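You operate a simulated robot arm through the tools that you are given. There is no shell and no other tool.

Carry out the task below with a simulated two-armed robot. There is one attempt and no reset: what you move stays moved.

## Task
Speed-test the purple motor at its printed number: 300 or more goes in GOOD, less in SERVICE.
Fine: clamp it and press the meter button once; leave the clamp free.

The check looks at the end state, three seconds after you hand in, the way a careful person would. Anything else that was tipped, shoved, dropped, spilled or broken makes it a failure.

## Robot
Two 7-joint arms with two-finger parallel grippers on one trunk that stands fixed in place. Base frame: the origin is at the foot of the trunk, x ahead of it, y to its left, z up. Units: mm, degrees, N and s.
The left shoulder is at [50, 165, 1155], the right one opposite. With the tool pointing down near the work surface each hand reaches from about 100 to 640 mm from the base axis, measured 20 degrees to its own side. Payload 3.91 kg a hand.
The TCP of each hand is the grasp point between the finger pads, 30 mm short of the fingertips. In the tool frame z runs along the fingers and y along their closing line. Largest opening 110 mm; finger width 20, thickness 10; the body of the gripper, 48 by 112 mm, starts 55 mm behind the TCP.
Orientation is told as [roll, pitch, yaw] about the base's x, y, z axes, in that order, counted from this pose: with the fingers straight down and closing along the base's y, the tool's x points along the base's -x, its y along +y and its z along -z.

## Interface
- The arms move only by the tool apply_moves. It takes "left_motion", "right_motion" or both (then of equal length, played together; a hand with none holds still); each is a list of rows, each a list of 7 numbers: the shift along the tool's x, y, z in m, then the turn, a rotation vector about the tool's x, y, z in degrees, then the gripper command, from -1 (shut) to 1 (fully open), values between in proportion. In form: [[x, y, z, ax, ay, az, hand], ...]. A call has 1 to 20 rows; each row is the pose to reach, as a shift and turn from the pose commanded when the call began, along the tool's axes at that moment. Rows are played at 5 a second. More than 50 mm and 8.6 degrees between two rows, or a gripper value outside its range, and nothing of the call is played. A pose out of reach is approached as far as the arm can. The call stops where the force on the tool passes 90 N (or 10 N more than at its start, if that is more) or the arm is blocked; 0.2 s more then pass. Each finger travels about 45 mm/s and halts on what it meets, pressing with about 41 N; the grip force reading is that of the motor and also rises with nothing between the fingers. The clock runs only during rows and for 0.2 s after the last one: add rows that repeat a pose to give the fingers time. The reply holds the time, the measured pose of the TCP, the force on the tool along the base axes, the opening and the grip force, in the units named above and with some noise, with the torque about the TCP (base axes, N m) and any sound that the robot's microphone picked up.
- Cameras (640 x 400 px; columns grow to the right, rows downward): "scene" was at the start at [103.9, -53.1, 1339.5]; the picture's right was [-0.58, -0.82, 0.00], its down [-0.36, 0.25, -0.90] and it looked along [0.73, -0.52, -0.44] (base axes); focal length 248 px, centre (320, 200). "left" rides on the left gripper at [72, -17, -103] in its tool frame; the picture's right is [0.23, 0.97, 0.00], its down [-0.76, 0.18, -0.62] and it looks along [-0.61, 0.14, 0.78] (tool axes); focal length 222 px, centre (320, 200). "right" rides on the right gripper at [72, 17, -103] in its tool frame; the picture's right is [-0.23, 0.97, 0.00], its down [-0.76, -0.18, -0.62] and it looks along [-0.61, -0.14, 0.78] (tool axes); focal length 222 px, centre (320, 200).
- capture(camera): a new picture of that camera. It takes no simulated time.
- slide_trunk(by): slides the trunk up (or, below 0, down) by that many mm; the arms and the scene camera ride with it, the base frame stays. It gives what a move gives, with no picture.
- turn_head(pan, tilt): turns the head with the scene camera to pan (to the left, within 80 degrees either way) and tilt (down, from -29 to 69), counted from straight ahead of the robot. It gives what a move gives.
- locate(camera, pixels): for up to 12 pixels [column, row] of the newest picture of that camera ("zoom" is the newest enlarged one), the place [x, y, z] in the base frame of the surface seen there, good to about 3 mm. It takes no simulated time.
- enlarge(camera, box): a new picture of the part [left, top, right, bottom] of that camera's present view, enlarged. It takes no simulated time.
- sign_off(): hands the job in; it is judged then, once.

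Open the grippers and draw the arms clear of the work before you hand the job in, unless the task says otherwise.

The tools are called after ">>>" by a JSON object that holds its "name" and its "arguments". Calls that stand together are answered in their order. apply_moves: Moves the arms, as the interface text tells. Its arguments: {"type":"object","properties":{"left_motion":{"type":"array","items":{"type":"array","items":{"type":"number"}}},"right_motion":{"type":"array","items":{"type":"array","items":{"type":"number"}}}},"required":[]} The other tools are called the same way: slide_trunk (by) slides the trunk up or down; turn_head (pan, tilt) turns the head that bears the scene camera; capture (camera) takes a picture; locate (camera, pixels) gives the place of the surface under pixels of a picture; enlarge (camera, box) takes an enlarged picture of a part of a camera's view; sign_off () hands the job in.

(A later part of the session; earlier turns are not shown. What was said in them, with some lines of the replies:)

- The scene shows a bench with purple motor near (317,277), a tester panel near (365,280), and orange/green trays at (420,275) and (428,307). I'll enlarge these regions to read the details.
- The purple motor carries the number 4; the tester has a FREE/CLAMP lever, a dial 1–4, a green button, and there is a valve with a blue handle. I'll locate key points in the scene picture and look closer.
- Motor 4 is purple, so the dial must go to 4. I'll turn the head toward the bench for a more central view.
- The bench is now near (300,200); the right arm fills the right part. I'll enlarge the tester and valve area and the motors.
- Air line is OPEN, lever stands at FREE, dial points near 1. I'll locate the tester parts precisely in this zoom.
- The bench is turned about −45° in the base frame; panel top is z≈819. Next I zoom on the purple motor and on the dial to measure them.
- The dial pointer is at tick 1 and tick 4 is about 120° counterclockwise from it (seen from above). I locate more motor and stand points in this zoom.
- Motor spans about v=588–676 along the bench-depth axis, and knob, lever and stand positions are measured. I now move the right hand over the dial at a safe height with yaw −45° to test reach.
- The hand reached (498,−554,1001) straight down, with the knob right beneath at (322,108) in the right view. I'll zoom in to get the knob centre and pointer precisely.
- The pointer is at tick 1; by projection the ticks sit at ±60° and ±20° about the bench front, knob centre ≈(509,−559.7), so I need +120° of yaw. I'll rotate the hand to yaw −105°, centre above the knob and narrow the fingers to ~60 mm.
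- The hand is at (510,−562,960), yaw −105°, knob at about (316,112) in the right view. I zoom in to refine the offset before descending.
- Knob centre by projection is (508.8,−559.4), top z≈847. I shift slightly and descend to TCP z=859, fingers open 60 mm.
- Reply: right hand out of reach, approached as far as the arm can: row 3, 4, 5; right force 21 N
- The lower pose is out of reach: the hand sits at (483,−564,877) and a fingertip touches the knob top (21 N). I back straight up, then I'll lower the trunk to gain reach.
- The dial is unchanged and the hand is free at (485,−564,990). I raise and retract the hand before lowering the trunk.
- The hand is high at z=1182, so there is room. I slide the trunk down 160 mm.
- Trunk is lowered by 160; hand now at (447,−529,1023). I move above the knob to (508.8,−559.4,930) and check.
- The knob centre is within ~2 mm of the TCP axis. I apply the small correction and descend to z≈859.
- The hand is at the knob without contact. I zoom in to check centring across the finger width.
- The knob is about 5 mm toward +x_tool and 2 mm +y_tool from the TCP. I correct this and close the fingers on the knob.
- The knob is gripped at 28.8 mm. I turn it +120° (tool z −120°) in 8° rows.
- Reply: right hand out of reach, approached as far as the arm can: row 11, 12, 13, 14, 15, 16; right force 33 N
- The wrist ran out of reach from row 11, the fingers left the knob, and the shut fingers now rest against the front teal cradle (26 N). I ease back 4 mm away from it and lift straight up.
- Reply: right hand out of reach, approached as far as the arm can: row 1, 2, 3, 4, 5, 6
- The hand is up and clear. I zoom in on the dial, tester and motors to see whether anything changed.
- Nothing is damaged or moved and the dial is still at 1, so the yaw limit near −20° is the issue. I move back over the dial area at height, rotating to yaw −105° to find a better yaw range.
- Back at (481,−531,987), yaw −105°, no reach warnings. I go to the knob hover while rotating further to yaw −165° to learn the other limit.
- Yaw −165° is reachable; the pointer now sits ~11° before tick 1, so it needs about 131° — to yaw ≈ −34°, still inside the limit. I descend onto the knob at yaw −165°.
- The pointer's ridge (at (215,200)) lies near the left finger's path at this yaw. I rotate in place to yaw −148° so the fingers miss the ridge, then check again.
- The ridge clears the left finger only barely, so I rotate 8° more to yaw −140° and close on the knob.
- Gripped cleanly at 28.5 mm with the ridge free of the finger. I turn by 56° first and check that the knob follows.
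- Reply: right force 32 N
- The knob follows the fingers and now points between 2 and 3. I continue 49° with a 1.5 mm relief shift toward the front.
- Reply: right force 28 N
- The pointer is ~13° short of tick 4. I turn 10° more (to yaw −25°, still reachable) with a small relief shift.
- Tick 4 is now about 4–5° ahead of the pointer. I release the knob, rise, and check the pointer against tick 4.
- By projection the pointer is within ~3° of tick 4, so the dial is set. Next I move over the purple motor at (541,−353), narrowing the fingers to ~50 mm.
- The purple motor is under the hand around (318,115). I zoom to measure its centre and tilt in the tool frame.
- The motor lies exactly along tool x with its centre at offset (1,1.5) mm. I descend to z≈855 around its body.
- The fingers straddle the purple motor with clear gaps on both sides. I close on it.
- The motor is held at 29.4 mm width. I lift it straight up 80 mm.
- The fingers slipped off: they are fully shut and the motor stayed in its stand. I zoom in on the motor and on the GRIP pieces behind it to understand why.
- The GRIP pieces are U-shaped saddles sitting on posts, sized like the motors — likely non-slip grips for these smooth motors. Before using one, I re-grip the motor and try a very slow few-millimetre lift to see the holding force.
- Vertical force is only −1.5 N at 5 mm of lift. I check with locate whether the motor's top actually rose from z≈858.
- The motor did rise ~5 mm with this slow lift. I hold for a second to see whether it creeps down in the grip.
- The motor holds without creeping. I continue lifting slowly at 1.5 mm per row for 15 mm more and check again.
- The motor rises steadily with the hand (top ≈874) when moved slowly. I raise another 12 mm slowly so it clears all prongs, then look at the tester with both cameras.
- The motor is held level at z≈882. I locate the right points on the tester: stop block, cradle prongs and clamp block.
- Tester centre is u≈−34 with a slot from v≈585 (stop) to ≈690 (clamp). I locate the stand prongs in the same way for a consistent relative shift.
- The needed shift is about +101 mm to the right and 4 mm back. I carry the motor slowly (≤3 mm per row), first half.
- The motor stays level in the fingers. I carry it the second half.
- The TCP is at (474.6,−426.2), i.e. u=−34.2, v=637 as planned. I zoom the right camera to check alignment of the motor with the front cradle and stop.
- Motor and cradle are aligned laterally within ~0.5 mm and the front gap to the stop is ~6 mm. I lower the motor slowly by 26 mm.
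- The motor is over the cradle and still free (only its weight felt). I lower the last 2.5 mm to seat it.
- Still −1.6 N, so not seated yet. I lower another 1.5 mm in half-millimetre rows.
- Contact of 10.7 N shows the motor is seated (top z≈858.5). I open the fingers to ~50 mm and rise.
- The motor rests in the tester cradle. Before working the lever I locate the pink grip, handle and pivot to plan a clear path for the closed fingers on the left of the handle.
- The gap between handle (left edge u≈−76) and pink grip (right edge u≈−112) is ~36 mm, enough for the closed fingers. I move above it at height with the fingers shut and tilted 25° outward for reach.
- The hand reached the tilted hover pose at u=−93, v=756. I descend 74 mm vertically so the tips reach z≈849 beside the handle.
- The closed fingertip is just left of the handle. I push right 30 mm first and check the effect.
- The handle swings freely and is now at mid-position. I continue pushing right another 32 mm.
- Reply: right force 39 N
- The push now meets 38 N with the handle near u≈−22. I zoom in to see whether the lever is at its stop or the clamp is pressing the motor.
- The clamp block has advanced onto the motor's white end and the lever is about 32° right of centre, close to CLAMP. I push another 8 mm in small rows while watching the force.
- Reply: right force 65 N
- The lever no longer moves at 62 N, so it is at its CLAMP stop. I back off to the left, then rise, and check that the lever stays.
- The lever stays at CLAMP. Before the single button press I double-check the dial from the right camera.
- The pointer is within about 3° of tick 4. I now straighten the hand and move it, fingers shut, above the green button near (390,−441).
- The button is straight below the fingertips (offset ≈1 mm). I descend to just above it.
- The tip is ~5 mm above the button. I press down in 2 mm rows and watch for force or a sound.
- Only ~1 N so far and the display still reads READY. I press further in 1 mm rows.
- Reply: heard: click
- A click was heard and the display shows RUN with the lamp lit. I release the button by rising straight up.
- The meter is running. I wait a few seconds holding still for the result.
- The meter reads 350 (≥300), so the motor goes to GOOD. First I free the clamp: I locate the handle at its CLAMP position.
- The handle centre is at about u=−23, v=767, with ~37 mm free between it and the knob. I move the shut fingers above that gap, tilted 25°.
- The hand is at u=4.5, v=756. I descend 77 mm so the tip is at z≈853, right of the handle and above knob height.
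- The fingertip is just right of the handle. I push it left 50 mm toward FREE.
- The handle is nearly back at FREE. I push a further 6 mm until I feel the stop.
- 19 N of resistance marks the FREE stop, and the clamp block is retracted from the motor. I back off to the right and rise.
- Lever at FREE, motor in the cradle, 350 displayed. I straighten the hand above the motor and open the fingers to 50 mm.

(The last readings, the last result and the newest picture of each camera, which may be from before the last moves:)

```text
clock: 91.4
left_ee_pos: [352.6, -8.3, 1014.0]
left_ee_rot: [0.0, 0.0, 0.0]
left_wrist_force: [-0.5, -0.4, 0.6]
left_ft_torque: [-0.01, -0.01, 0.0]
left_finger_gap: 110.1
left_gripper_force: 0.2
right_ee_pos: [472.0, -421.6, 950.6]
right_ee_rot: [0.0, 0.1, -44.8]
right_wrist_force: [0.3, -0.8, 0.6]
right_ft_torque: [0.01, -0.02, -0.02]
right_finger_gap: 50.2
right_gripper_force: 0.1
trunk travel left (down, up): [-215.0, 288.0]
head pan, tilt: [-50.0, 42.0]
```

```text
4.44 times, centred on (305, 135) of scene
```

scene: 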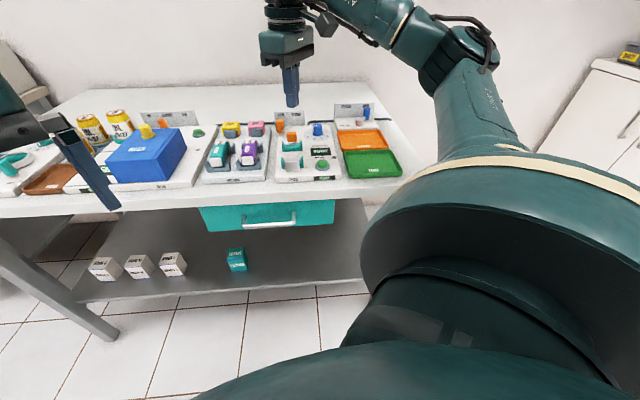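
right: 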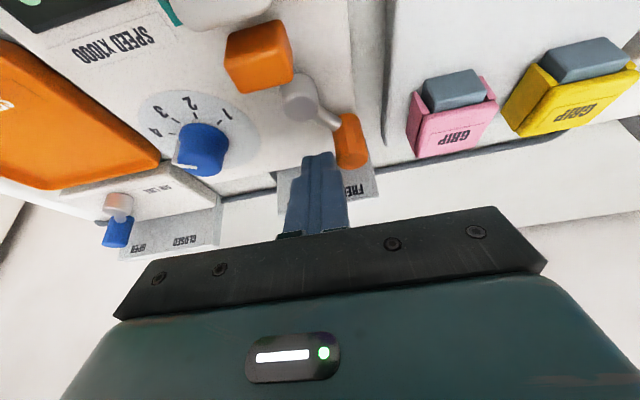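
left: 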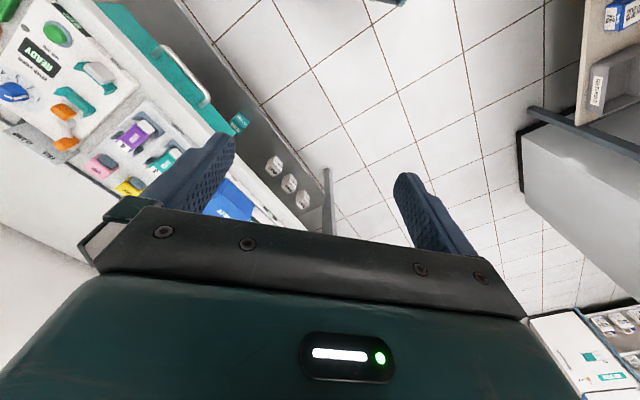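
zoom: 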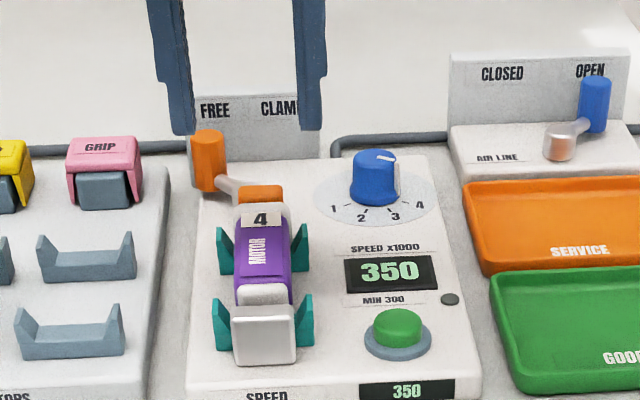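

The motor is centred under the hand (offset <1 mm). I descend to z≈852.3 and close on it.

>>> {"name": "apply_moves", "arguments": {"right_motion": [[0.0005, -0.0008, 0.03, 0, 0, 0, -0.09], [0.0005, -0.0008, 0.06, 0, 0, 0, -0.09], [0.0005, -0.0008, 0.083, 0, 0, 0, -0.09], [0.0005, -0.0008, 0.0935, 0, 0, 0, -0.09], [0.0005, -0.0008, 0.0982, 0, 0, 0, -0.09], [0.0005, -0.0008, 0.0982, 0, 0, 0, -0.09], [0.0005, -0.0008, 0.0982, 0, 0, 0, -0.3], [0.0005, -0.0008, 0.0982, 0, 0, 0, -0.45], [0.0005, -0.0008, 0.0982, 0, 0, 0, -1], [0.0005, -0.0008, 0.0982, 0, 0, 0, -1], [0.0005, -0.0008, 0.0982, 0, 0, 0, -1]]}}

>>> {"name": "enlarge", "arguments": {"camera": "scene", "box": [260, 90, 350, 180]}}

```text
clock: 93.8
left_ee_pos: [353.0, -8.4, 1013.6]
left_ee_rot: [0.0, 0.0, 0.0]
left_wrist_force: [0.3, -0.1, 0.1]
left_ft_torque: [-0.01, 0.0, 0.03]
left_finger_gap: 110.1
left_gripper_force: 0.0
right_ee_pos: [468.6, -421.5, 853.2]
right_ee_rot: [0.0, -0.1, -44.9]
right_wrist_force: [0.1, -0.4, -0.2]
right_ft_torque: [0.02, -0.01, -0.03]
right_finger_gap: 29.2
right_gripper_force: 40.9
trunk travel left (down, up): [-215.0, 288.0]
head pan, tilt: [-50.0, 42.0]
```

```text
4.44 times, centred on (305, 135) of scene
```

zoom: 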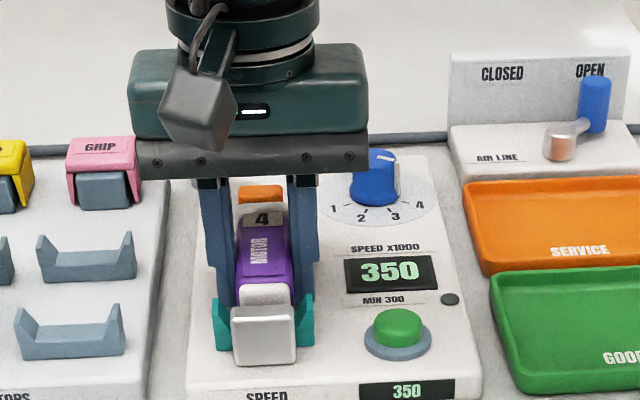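

Gripped at 29.2 mm. I lift slowly, ≤1.5 mm per row, as before.

>>> {"name": "apply_moves", "arguments": {"right_motion": [[0, 0, -0.0005, 0, 0, 0, -1], [0, 0, -0.0015, 0, 0, 0, -1], [0, 0, -0.0025, 0, 0, 0, -1], [0, 0, -0.0035, 0, 0, 0, -1], [0, 0, -0.0045, 0, 0, 0, -1], [0, 0, -0.006, 0, 0, 0, -1], [0, 0, -0.0075, 0, 0, 0, -1], [0, 0, -0.009, 0, 0, 0, -1], [0, 0, -0.0105, 0, 0, 0, -1], [0, 0, -0.012, 0, 0, 0, -1], [0, 0, -0.0135, 0, 0, 0, -1], [0, 0, -0.015, 0, 0, 0, -1], [0, 0, -0.0165, 0, 0, 0, -1], [0, 0, -0.018, 0, 0, 0, -1], [0, 0, -0.0195, 0, 0, 0, -1], [0, 0, -0.021, 0, 0, 0, -1], [0, 0, -0.0225, 0, 0, 0, -1], [0, 0, -0.024, 0, 0, 0, -1], [0, 0, -0.025, 0, 0, 0, -1], [0, 0, -0.025, 0, 0, 0, -1]]}}

>>> {"name": "enlarge", "arguments": {"camera": "scene", "box": [260, 90, 350, 180]}}

```text
clock: 98.0
left_ee_pos: [352.5, -8.5, 1014.1]
left_ee_rot: [0.0, -0.1, 0.0]
left_wrist_force: [-0.8, -0.2, -0.8]
left_ft_torque: [0.0, -0.01, 0.01]
left_finger_gap: 110.2
left_gripper_force: 0.1
right_ee_pos: [470.3, -421.6, 877.7]
right_ee_rot: [0.0, 0.1, -44.9]
right_wrist_force: [0.2, 0.0, -1.1]
right_ft_torque: [0.04, -0.02, 0.0]
right_finger_gap: 29.4
right_gripper_force: 41.4
trunk travel left (down, up): [-215.0, 288.0]
head pan, tilt: [-50.0, 42.0]
```

```text
4.44 times, centred on (305, 135) of scene
```

zoom: 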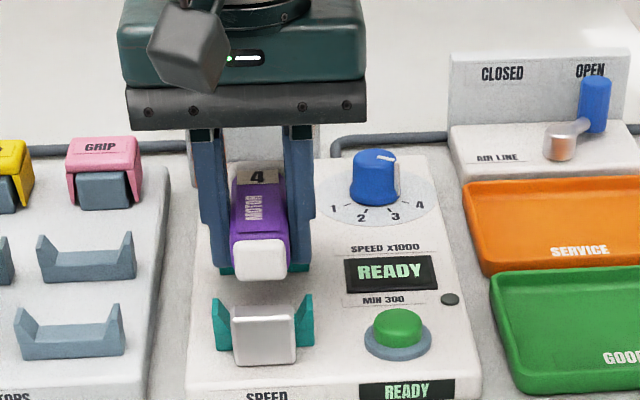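

The motor is up at +25 mm and the meter is back to READY. I now carry it slowly toward the GOOD tray while gradually turning it 90° so it fits lengthwise; first third.

>>> {"name": "apply_moves", "arguments": {"right_motion": [[0.0001, -0.001, 0, 0, 0, 0.4, -1], [0.0002, -0.003, 0, 0, 0, 1.3, -1], [0.0004, -0.006, 0, 0, 0, 2.6, -1], [0.0007, -0.01, 0, 0, 0, 4.4, -1], [0.001, -0.014, 0, 0, 0, 6.2, -1], [0.0013, -0.018, 0, 0, 0, 7.9, -1], [0.0016, -0.022, 0, 0, 0, 9.7, -1], [0.0019, -0.026, 0, 0, 0, 11.5, -1], [0.0022, -0.03, 0, 0, 0, 13.2, -1], [0.0025, -0.034, 0, 0, 0, 15, -1], [0.0028, -0.038, 0, 0, 0, 16.8, -1], [0.0031, -0.042, 0, 0, 0, 18.5, -1], [0.0034, -0.046, 0, 0, 0, 20.3, -1], [0.0037, -0.05, 0, 0, 0, 22.1, -1], [0.004, -0.054, 0, 0, 0, 23.8, -1], [0.0043, -0.058, 0, 0, 0, 25.6, -1], [0.0046, -0.062, 0, 0, 0, 27.4, -1], [0.0048, -0.065, 0, 0, 0, 28.7, -1], [0.0049, -0.067, 0, 0, 0, 29.6, -1], [0.005, -0.068, 0, 0, 0, 30, -1]]}}

>>> {"name": "enlarge", "arguments": {"camera": "scene", "box": [270, 90, 400, 190]}}

```text
clock: 102.2
left_ee_pos: [351.9, -7.5, 1014.7]
left_ee_rot: [-0.1, 0.0, 0.0]
left_wrist_force: [-0.6, 0.3, -0.1]
left_ft_torque: [0.02, 0.02, 0.04]
left_finger_gap: 110.0
left_gripper_force: 0.1
right_ee_pos: [418.4, -467.3, 878.0]
right_ee_rot: [0.0, 0.1, -75.0]
right_wrist_force: [0.6, -0.3, -1.2]
right_ft_torque: [0.04, -0.01, -0.01]
right_finger_gap: 29.5
right_gripper_force: 41.0
trunk travel left (down, up): [-215.0, 288.0]
head pan, tilt: [-50.0, 42.0]
```

```text
4.00 times, centred on (335, 140) of scene
```

zoom: 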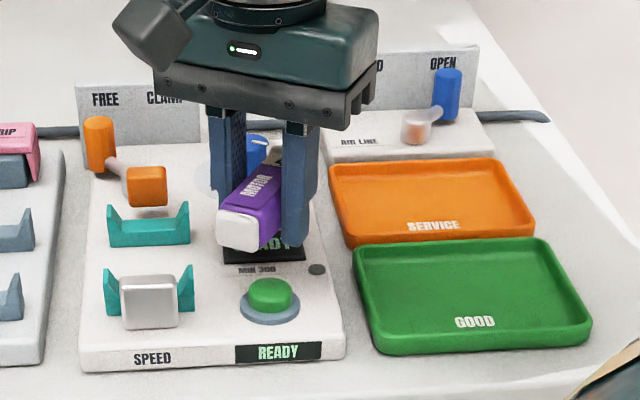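

The motor is held steadily and has turned 30°. I continue with the second third of the carry.

>>> {"name": "apply_moves", "arguments": {"right_motion": [[-0.0004, -0.0009, 0, 0, 0, 0.4, -1], [-0.0013, -0.0027, 0, 0, 0, 1.3, -1], [-0.0026, -0.0054, 0, 0, 0, 2.6, -1], [-0.0044, -0.009, 0, 0, 0, 4.4, -1], [-0.0061, -0.0126, 0, 0, 0, 6.2, -1], [-0.0079, -0.0163, 0, 0, 0, 7.9, -1], [-0.0096, -0.0199, 0, 0, 0, 9.7, -1], [-0.0114, -0.0235, 0, 0, 0, 11.5, -1], [-0.0131, -0.0271, 0, 0, 0, 13.2, -1], [-0.0149, -0.0307, 0, 0, 0, 15, -1], [-0.0166, -0.0343, 0, 0, 0, 16.8, -1], [-0.0183, -0.0379, 0, 0, 0, 18.5, -1], [-0.0201, -0.0415, 0, 0, 0, 20.3, -1], [-0.0218, -0.0451, 0, 0, 0, 22.1, -1], [-0.0236, -0.0488, 0, 0, 0, 23.8, -1], [-0.0253, -0.0524, 0, 0, 0, 25.6, -1], [-0.0271, -0.056, 0, 0, 0, 27.4, -1], [-0.0284, -0.0587, 0, 0, 0, 28.7, -1], [-0.0293, -0.0605, 0, 0, 0, 29.6, -1], [-0.0297, -0.0614, 0, 0, 0, 30, -1]]}}

>>> {"name": "enlarge", "arguments": {"camera": "scene", "box": [270, 90, 400, 190]}}

```text
clock: 106.4
left_ee_pos: [352.5, -7.7, 1015.1]
left_ee_rot: [0.0, 0.0, 0.0]
left_wrist_force: [-0.9, -0.8, -0.4]
left_ft_torque: [-0.03, -0.03, 0.01]
left_finger_gap: 110.0
left_gripper_force: 0.1
right_ee_pos: [366.7, -511.6, 877.3]
right_ee_rot: [0.1, 0.0, -105.0]
right_wrist_force: [-0.1, 0.2, -0.2]
right_ft_torque: [0.03, 0.02, -0.03]
right_finger_gap: 29.4
right_gripper_force: 41.2
trunk travel left (down, up): [-215.0, 288.0]
head pan, tilt: [-50.0, 42.0]
```

```text
4.00 times, centred on (335, 140) of scene
```

zoom: 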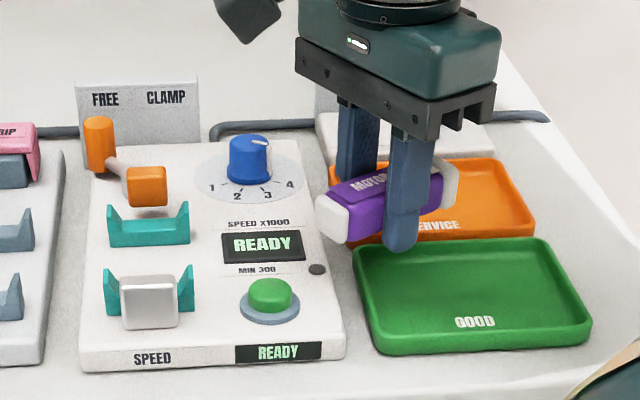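

The motor is still held and now turned 60°. I locate the GOOD tray's rim and floor to fix the exact drop point.

>>> {"name": "locate", "arguments": {"camera": "zoom", "pixels": [[357, 248], [548, 241], [380, 350], [588, 343], [470, 290], [400, 270], [540, 265], [400, 320], [555, 320], [470, 243], [480, 350], [362, 300]]}}

```text
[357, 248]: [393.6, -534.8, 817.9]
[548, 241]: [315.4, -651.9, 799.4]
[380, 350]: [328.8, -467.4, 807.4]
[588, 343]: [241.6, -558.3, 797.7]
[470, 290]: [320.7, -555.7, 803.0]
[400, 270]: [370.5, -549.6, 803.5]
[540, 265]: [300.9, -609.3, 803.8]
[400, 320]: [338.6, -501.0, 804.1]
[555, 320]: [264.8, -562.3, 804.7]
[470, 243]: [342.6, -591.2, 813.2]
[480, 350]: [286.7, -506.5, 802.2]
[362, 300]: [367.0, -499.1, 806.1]
```

The tray interior spans about u=104–220, v=570–653, so I aim for u=162, v=611. I carry the final third.

>>> {"name": "apply_moves", "arguments": {"right_motion": [[-0.0007, -0.0006, 0, 0, 0, 0.4, -1], [-0.002, -0.0017, 0, 0, 0, 1.3, -1], [-0.0041, -0.0034, 0, 0, 0, 2.6, -1], [-0.0069, -0.0057, 0, 0, 0, 4.4, -1], [-0.0096, -0.0079, 0, 0, 0, 6.2, -1], [-0.0123, -0.0102, 0, 0, 0, 7.9, -1], [-0.0151, -0.0125, 0, 0, 0, 9.7, -1], [-0.0178, -0.0147, 0, 0, 0, 11.5, -1], [-0.0206, -0.017, 0, 0, 0, 13.2, -1], [-0.0233, -0.0193, 0, 0, 0, 15, -1], [-0.026, -0.0215, 0, 0, 0, 16.8, -1], [-0.0288, -0.0238, 0, 0, 0, 18.5, -1], [-0.0315, -0.026, 0, 0, 0, 20.3, -1], [-0.0343, -0.0283, 0, 0, 0, 22.1, -1], [-0.037, -0.0306, 0, 0, 0, 23.8, -1], [-0.0398, -0.0328, 0, 0, 0, 25.6, -1], [-0.0425, -0.0351, 0, 0, 0, 27.4, -1], [-0.0445, -0.0368, 0, 0, 0, 28.7, -1], [-0.0459, -0.0379, 0, 0, 0, 29.6, -1], [-0.0466, -0.0385, 0, 0, 0, 30, -1]]}}

>>> {"name": "enlarge", "arguments": {"camera": "scene", "box": [290, 90, 420, 190]}}

>>> {"name": "capture", "arguments": {"camera": "right"}}

```text
clock: 110.6
left_ee_pos: [351.8, -9.0, 1013.9]
left_ee_rot: [0.1, 0.0, 0.0]
left_wrist_force: [-0.3, -0.3, 0.7]
left_ft_torque: [0.0, -0.01, 0.02]
left_finger_gap: 109.9
left_gripper_force: 0.1
right_ee_pos: [317.9, -547.7, 877.9]
right_ee_rot: [0.1, 0.0, -135.1]
right_wrist_force: [0.8, 0.5, -0.5]
right_ft_torque: [-0.02, 0.0, -0.03]
right_finger_gap: 29.9
right_gripper_force: 41.3
trunk travel left (down, up): [-215.0, 288.0]
head pan, tilt: [-50.0, 42.0]
```

```text
4.00 times, centred on (355, 140) of scene
```

zoom: 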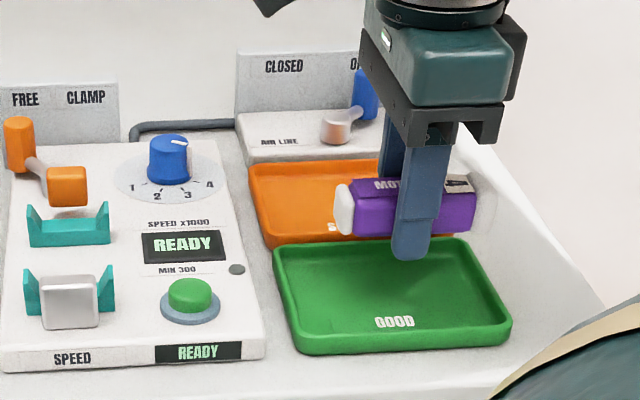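

```text
taken
```

right: 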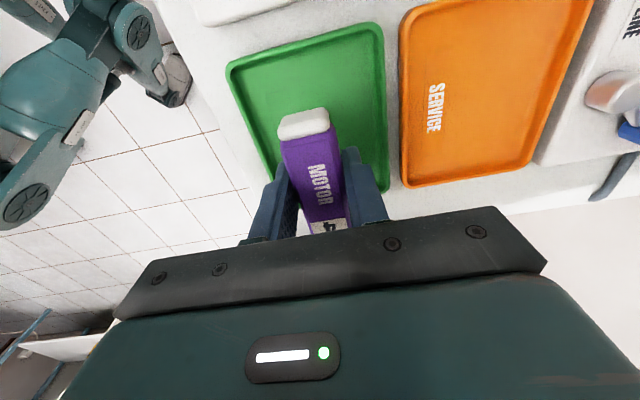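

The motor hangs over the GOOD tray at u=162, v=612, along its long side. I lower it slowly by 38 mm.

>>> {"name": "apply_moves", "arguments": {"right_motion": [[0, 0, 0.001, 0, 0, 0, -1], [0, 0, 0.003, 0, 0, 0, -1], [0, 0, 0.005, 0, 0, 0, -1], [0, 0, 0.0075, 0, 0, 0, -1], [0, 0, 0.01, 0, 0, 0, -1], [0, 0, 0.0125, 0, 0, 0, -1], [0, 0, 0.015, 0, 0, 0, -1], [0, 0, 0.0175, 0, 0, 0, -1], [0, 0, 0.02, 0, 0, 0, -1], [0, 0, 0.0225, 0, 0, 0, -1], [0, 0, 0.025, 0, 0, 0, -1], [0, 0, 0.0275, 0, 0, 0, -1], [0, 0, 0.03, 0, 0, 0, -1], [0, 0, 0.0325, 0, 0, 0, -1], [0, 0, 0.0345, 0, 0, 0, -1], [0, 0, 0.0365, 0, 0, 0, -1], [0, 0, 0.038, 0, 0, 0, -1], [0, 0, 0.038, 0, 0, 0, -1]]}}

>>> {"name": "enlarge", "arguments": {"camera": "scene", "box": [310, 100, 420, 190]}}

>>> {"name": "capture", "arguments": {"camera": "right"}}

```text
clock: 114.4
left_ee_pos: [351.2, -8.7, 1014.9]
left_ee_rot: [0.0, 0.0, 0.0]
left_wrist_force: [0.3, -0.7, 0.1]
left_ft_torque: [0.01, 0.01, 0.05]
left_finger_gap: 110.2
left_gripper_force: 0.0
right_ee_pos: [316.2, -546.4, 838.4]
right_ee_rot: [0.0, 0.0, -134.9]
right_wrist_force: [0.5, 0.8, -1.1]
right_ft_torque: [0.01, -0.01, 0.05]
right_finger_gap: 29.4
right_gripper_force: 40.7
trunk travel left (down, up): [-215.0, 288.0]
head pan, tilt: [-50.0, 42.0]
```

```text
4.44 times, centred on (365, 145) of scene
```

zoom: 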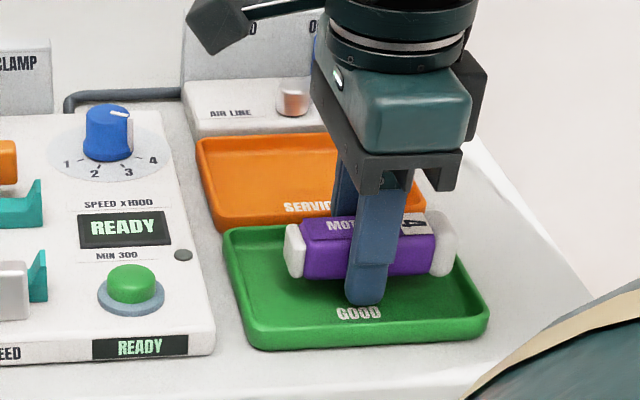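

```text
taken
```

right: 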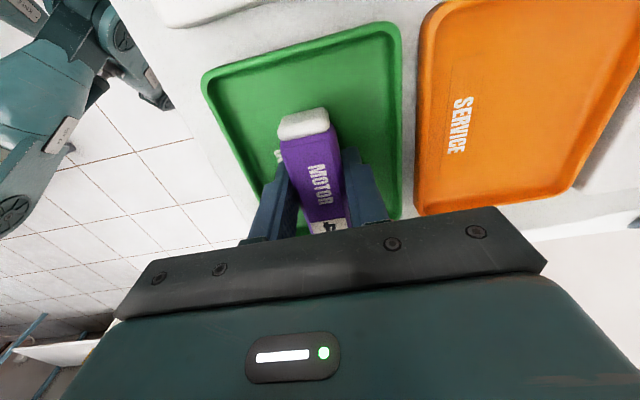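

The tips are ~5 mm above the tray floor. I lower in 1 mm rows until touching.

>>> {"name": "apply_moves", "arguments": {"right_motion": [[0, 0, 0.001, 0, 0, 0, -1], [0, 0, 0.002, 0, 0, 0, -1], [0, 0, 0.003, 0, 0, 0, -1], [0, 0, 0.0038, 0, 0, 0, -1], [0, 0, 0.0038, 0, 0, 0, -1]]}}

>>> {"name": "enlarge", "arguments": {"camera": "scene", "box": [330, 130, 420, 190]}}

>>> {"name": "locate", "arguments": {"camera": "zoom", "pixels": [[180, 180], [280, 150], [200, 230], [420, 200], [250, 200], [120, 210]]}}

```text
clock: 115.6
left_ee_pos: [352.6, -8.5, 1015.3]
left_ee_rot: [0.0, -0.1, 0.0]
left_wrist_force: [-0.1, 0.1, -0.3]
left_ft_torque: [0.0, 0.02, 0.02]
left_finger_gap: 110.2
left_gripper_force: 0.1
right_ee_pos: [317.9, -546.4, 834.2]
right_ee_rot: [0.0, 0.0, -135.0]
right_wrist_force: [-0.3, -0.8, -1.7]
right_ft_torque: [0.01, 0.02, 0.03]
right_finger_gap: 29.5
right_gripper_force: 40.8
trunk travel left (down, up): [-215.0, 288.0]
head pan, tilt: [-50.0, 42.0]
```

```text
6.67 times, centred on (375, 160) of scene
```

zoom: 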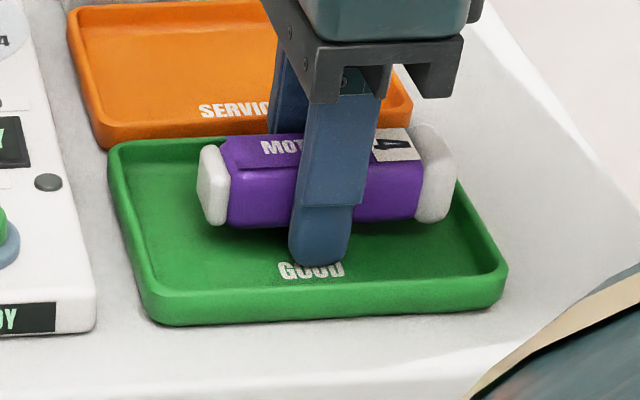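

```text
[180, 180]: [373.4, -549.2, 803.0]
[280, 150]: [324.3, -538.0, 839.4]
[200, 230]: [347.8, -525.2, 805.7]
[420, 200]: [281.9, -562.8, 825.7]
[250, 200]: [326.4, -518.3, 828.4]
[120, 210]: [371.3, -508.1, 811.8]
```

The motor's bottom is ~6 mm above the floor and the tips almost touch. I go 0.8 mm lower and open very gently so the smooth motor slides down between the fingers.

>>> {"name": "apply_moves", "arguments": {"right_motion": [[0, 0, 0.0008, 0, 0, 0, -1], [0, 0, 0.0008, 0, 0, 0, -0.49], [0, 0, 0.0008, 0, 0, 0, -0.48], [0, 0, 0.0008, 0, 0, 0, -0.472], [0, 0, 0.0008, 0, 0, 0, -0.466], [0, 0, 0.0008, 0, 0, 0, -0.46], [0, 0, 0.0008, 0, 0, 0, -0.455], [0, 0, 0.0008, 0, 0, 0, -0.45], [0, 0, 0.0008, 0, 0, 0, -0.445], [0, 0, 0.0008, 0, 0, 0, -0.44], [0, 0, 0.0008, 0, 0, 0, -0.43]]}}

>>> {"name": "enlarge", "arguments": {"camera": "scene", "box": [330, 130, 420, 190]}}

>>> {"name": "locate", "arguments": {"camera": "zoom", "pixels": [[180, 180], [270, 155], [275, 150], [420, 200], [250, 200], [380, 140]]}}

```text
clock: 118.0
left_ee_pos: [351.2, -9.2, 1015.0]
left_ee_rot: [0.0, 0.0, -0.1]
left_wrist_force: [0.4, -0.1, -0.3]
left_ft_torque: [0.0, -0.03, 0.0]
left_finger_gap: 110.2
left_gripper_force: 0.1
right_ee_pos: [317.8, -546.5, 834.5]
right_ee_rot: [0.1, 0.0, -134.9]
right_wrist_force: [-0.8, -0.4, -0.1]
right_ft_torque: [0.02, 0.01, 0.01]
right_finger_gap: 31.3
right_gripper_force: 0.0
trunk travel left (down, up): [-215.0, 288.0]
head pan, tilt: [-50.0, 42.0]
```

```text
6.67 times, centred on (375, 160) of scene
```

zoom: 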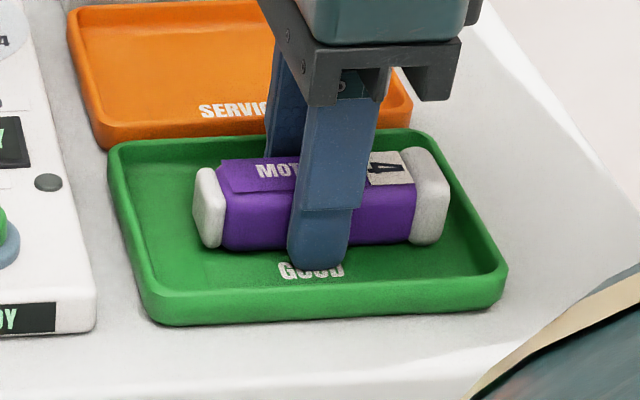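

```text
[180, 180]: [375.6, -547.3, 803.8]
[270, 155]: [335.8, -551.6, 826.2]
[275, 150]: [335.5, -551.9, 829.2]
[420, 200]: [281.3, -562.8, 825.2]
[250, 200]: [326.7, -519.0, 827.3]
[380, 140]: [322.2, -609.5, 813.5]
```

The motor now rests flat on the GOOD tray floor. I open the fingers a little more and lift straight up.

>>> {"name": "apply_moves", "arguments": {"right_motion": [[0, 0, 0, 0, 0, 0, -0.35], [0, 0, 0, 0, 0, 0, -0.2], [0, 0, 0, 0, 0, 0, -0.15], [0, 0, -0.01, 0, 0, 0, -0.15], [0, 0, -0.03, 0, 0, 0, -0.15], [0, 0, -0.06, 0, 0, 0, -0.15], [0, 0, -0.1, 0, 0, 0, -0.15], [0, 0, -0.14, 0, 0, 0, 0], [0, 0, -0.14, 0, 0, 0, 0]]}}

>>> {"name": "capture", "arguments": {"camera": "scene"}}

>>> {"name": "enlarge", "arguments": {"camera": "scene", "box": [250, 90, 420, 190]}}

```text
clock: 120.0
left_ee_pos: [352.5, -8.2, 1014.5]
left_ee_rot: [-0.1, 0.0, 0.0]
left_wrist_force: [-0.3, -0.5, 0.3]
left_ft_torque: [-0.02, 0.0, 0.0]
left_finger_gap: 110.2
left_gripper_force: 0.1
right_ee_pos: [318.7, -546.4, 976.3]
right_ee_rot: [0.1, 0.0, -134.9]
right_wrist_force: [0.3, 0.1, -0.4]
right_ft_torque: [0.02, -0.02, 0.0]
right_finger_gap: 55.1
right_gripper_force: 0.1
trunk travel left (down, up): [-215.0, 288.0]
head pan, tilt: [-50.0, 42.0]
```

```text
taken
```

scene: 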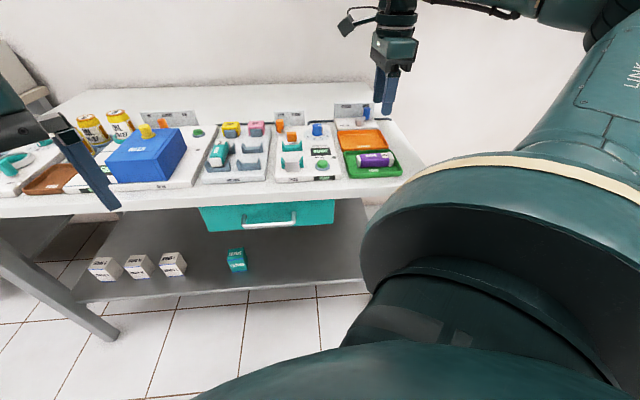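

```text
3.76 times, centred on (335, 140) of scene
```

zoom: 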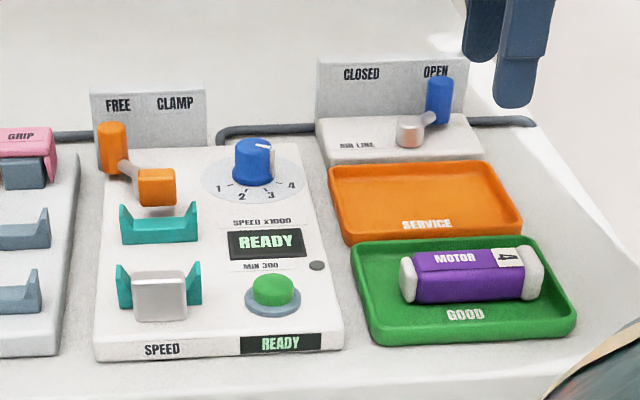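

The motor lies in GOOD, the lever is at FREE, everything else in place. I draw the right arm up and away from the bench with the gripper open.

>>> {"name": "apply_moves", "arguments": {"right_motion": [[0, 0, -0.03, 0, 0, 0, 0.2], [0, 0, -0.07, 0, 0, 0, 0.4], [0.0124, -0.023, -0.09, 0, 0, -7.5, 0.6], [0.0248, -0.046, -0.1, 0, 0, -15, 0.8], [0.0371, -0.069, -0.1, 0, 0, -22.5, 1], [0.0495, -0.092, -0.1, 0, 0, -30, 1], [0.0619, -0.115, -0.1, 0, 0, -37.5, 1], [0.0743, -0.138, -0.1, 0, 0, -45, 1], [0.0866, -0.161, -0.1, 0, 0, -52.5, 1], [0.099, -0.184, -0.1, 0, 0, -60, 1], [0.099, -0.184, -0.1, 0, 0, -60, 1]]}}

>>> {"name": "capture", "arguments": {"camera": "scene"}}

>>> {"name": "enlarge", "arguments": {"camera": "scene", "box": [180, 90, 420, 210]}}

```text
clock: 122.4
left_ee_pos: [352.5, -9.5, 1014.4]
left_ee_rot: [-0.1, 0.0, 0.0]
left_wrist_force: [0.2, -0.8, 0.4]
left_ft_torque: [0.02, 0.01, 0.0]
left_finger_gap: 110.0
left_gripper_force: 0.1
right_ee_pos: [257.9, -345.5, 1075.6]
right_ee_rot: [0.0, 0.0, -74.8]
right_wrist_force: [0.0, -0.3, 0.2]
right_ft_torque: [-0.01, 0.0, 0.02]
right_finger_gap: 109.8
right_gripper_force: 0.1
trunk travel left (down, up): [-215.0, 288.0]
head pan, tilt: [-50.0, 42.0]
```

```text
taken
```

scene: 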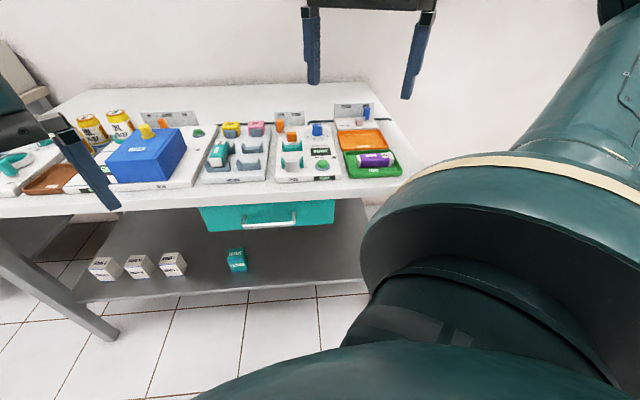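

```text
2.67 times, centred on (300, 150) of scene
```

zoom: 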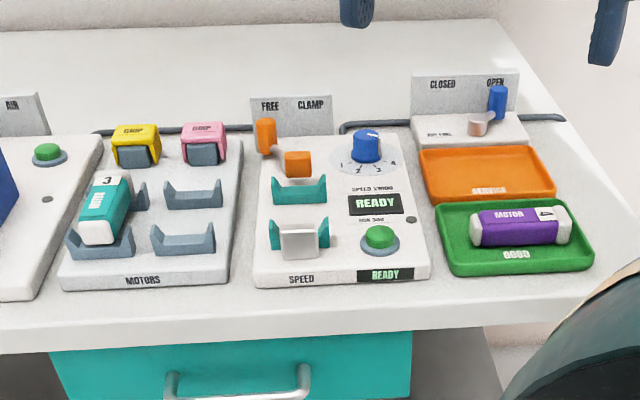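

The purple motor rests in GOOD at (520,227) in the zoom. The lever is at FREE, the meter shows READY, and the teal motor, both grips and the air valve are untouched. Both arms are clear with grippers open, so I hand the job in.

>>> {"name": "sign_off", "arguments": {}}

```text
The job is handed in.
```

The purple motor tested at 350, above the 300 minimum, so I put it in the GOOD tray and handed the job in.

- **Test:** I set the dial to 4, the number printed on the motor. By camera the pointer sits within about 3° of the mark. I clamped the motor and pressed the meter button once; it clicked, ran and showed 350.
- **End state:** The clamp lever is back at FREE, the meter shows READY and the air line is still open. I left the dial at 4. The teal motor and both GRIP pieces were not touched. Both grippers are open and clear of the bench.

**Problems along the way:**
- **Dial, first approach:** The right hand couldn't reach low enough, and a fingertip rested on the knob at about 21 N. I lowered the trunk 160 mm to fix that and left it lowered.
- **Dial, first turn:** The arm ran out of wrist travel, let go of the knob, and the closed fingers came to rest against the front tester cradle at about 26 N. I saw no damage or shift there afterwards, and the second try worked.
- **Motor, first lift:** The motor slipped out of the fingers and stayed in its stand. I lifted and carried it slowly after that, and let it slide the last 6 mm or so onto the tray floor.
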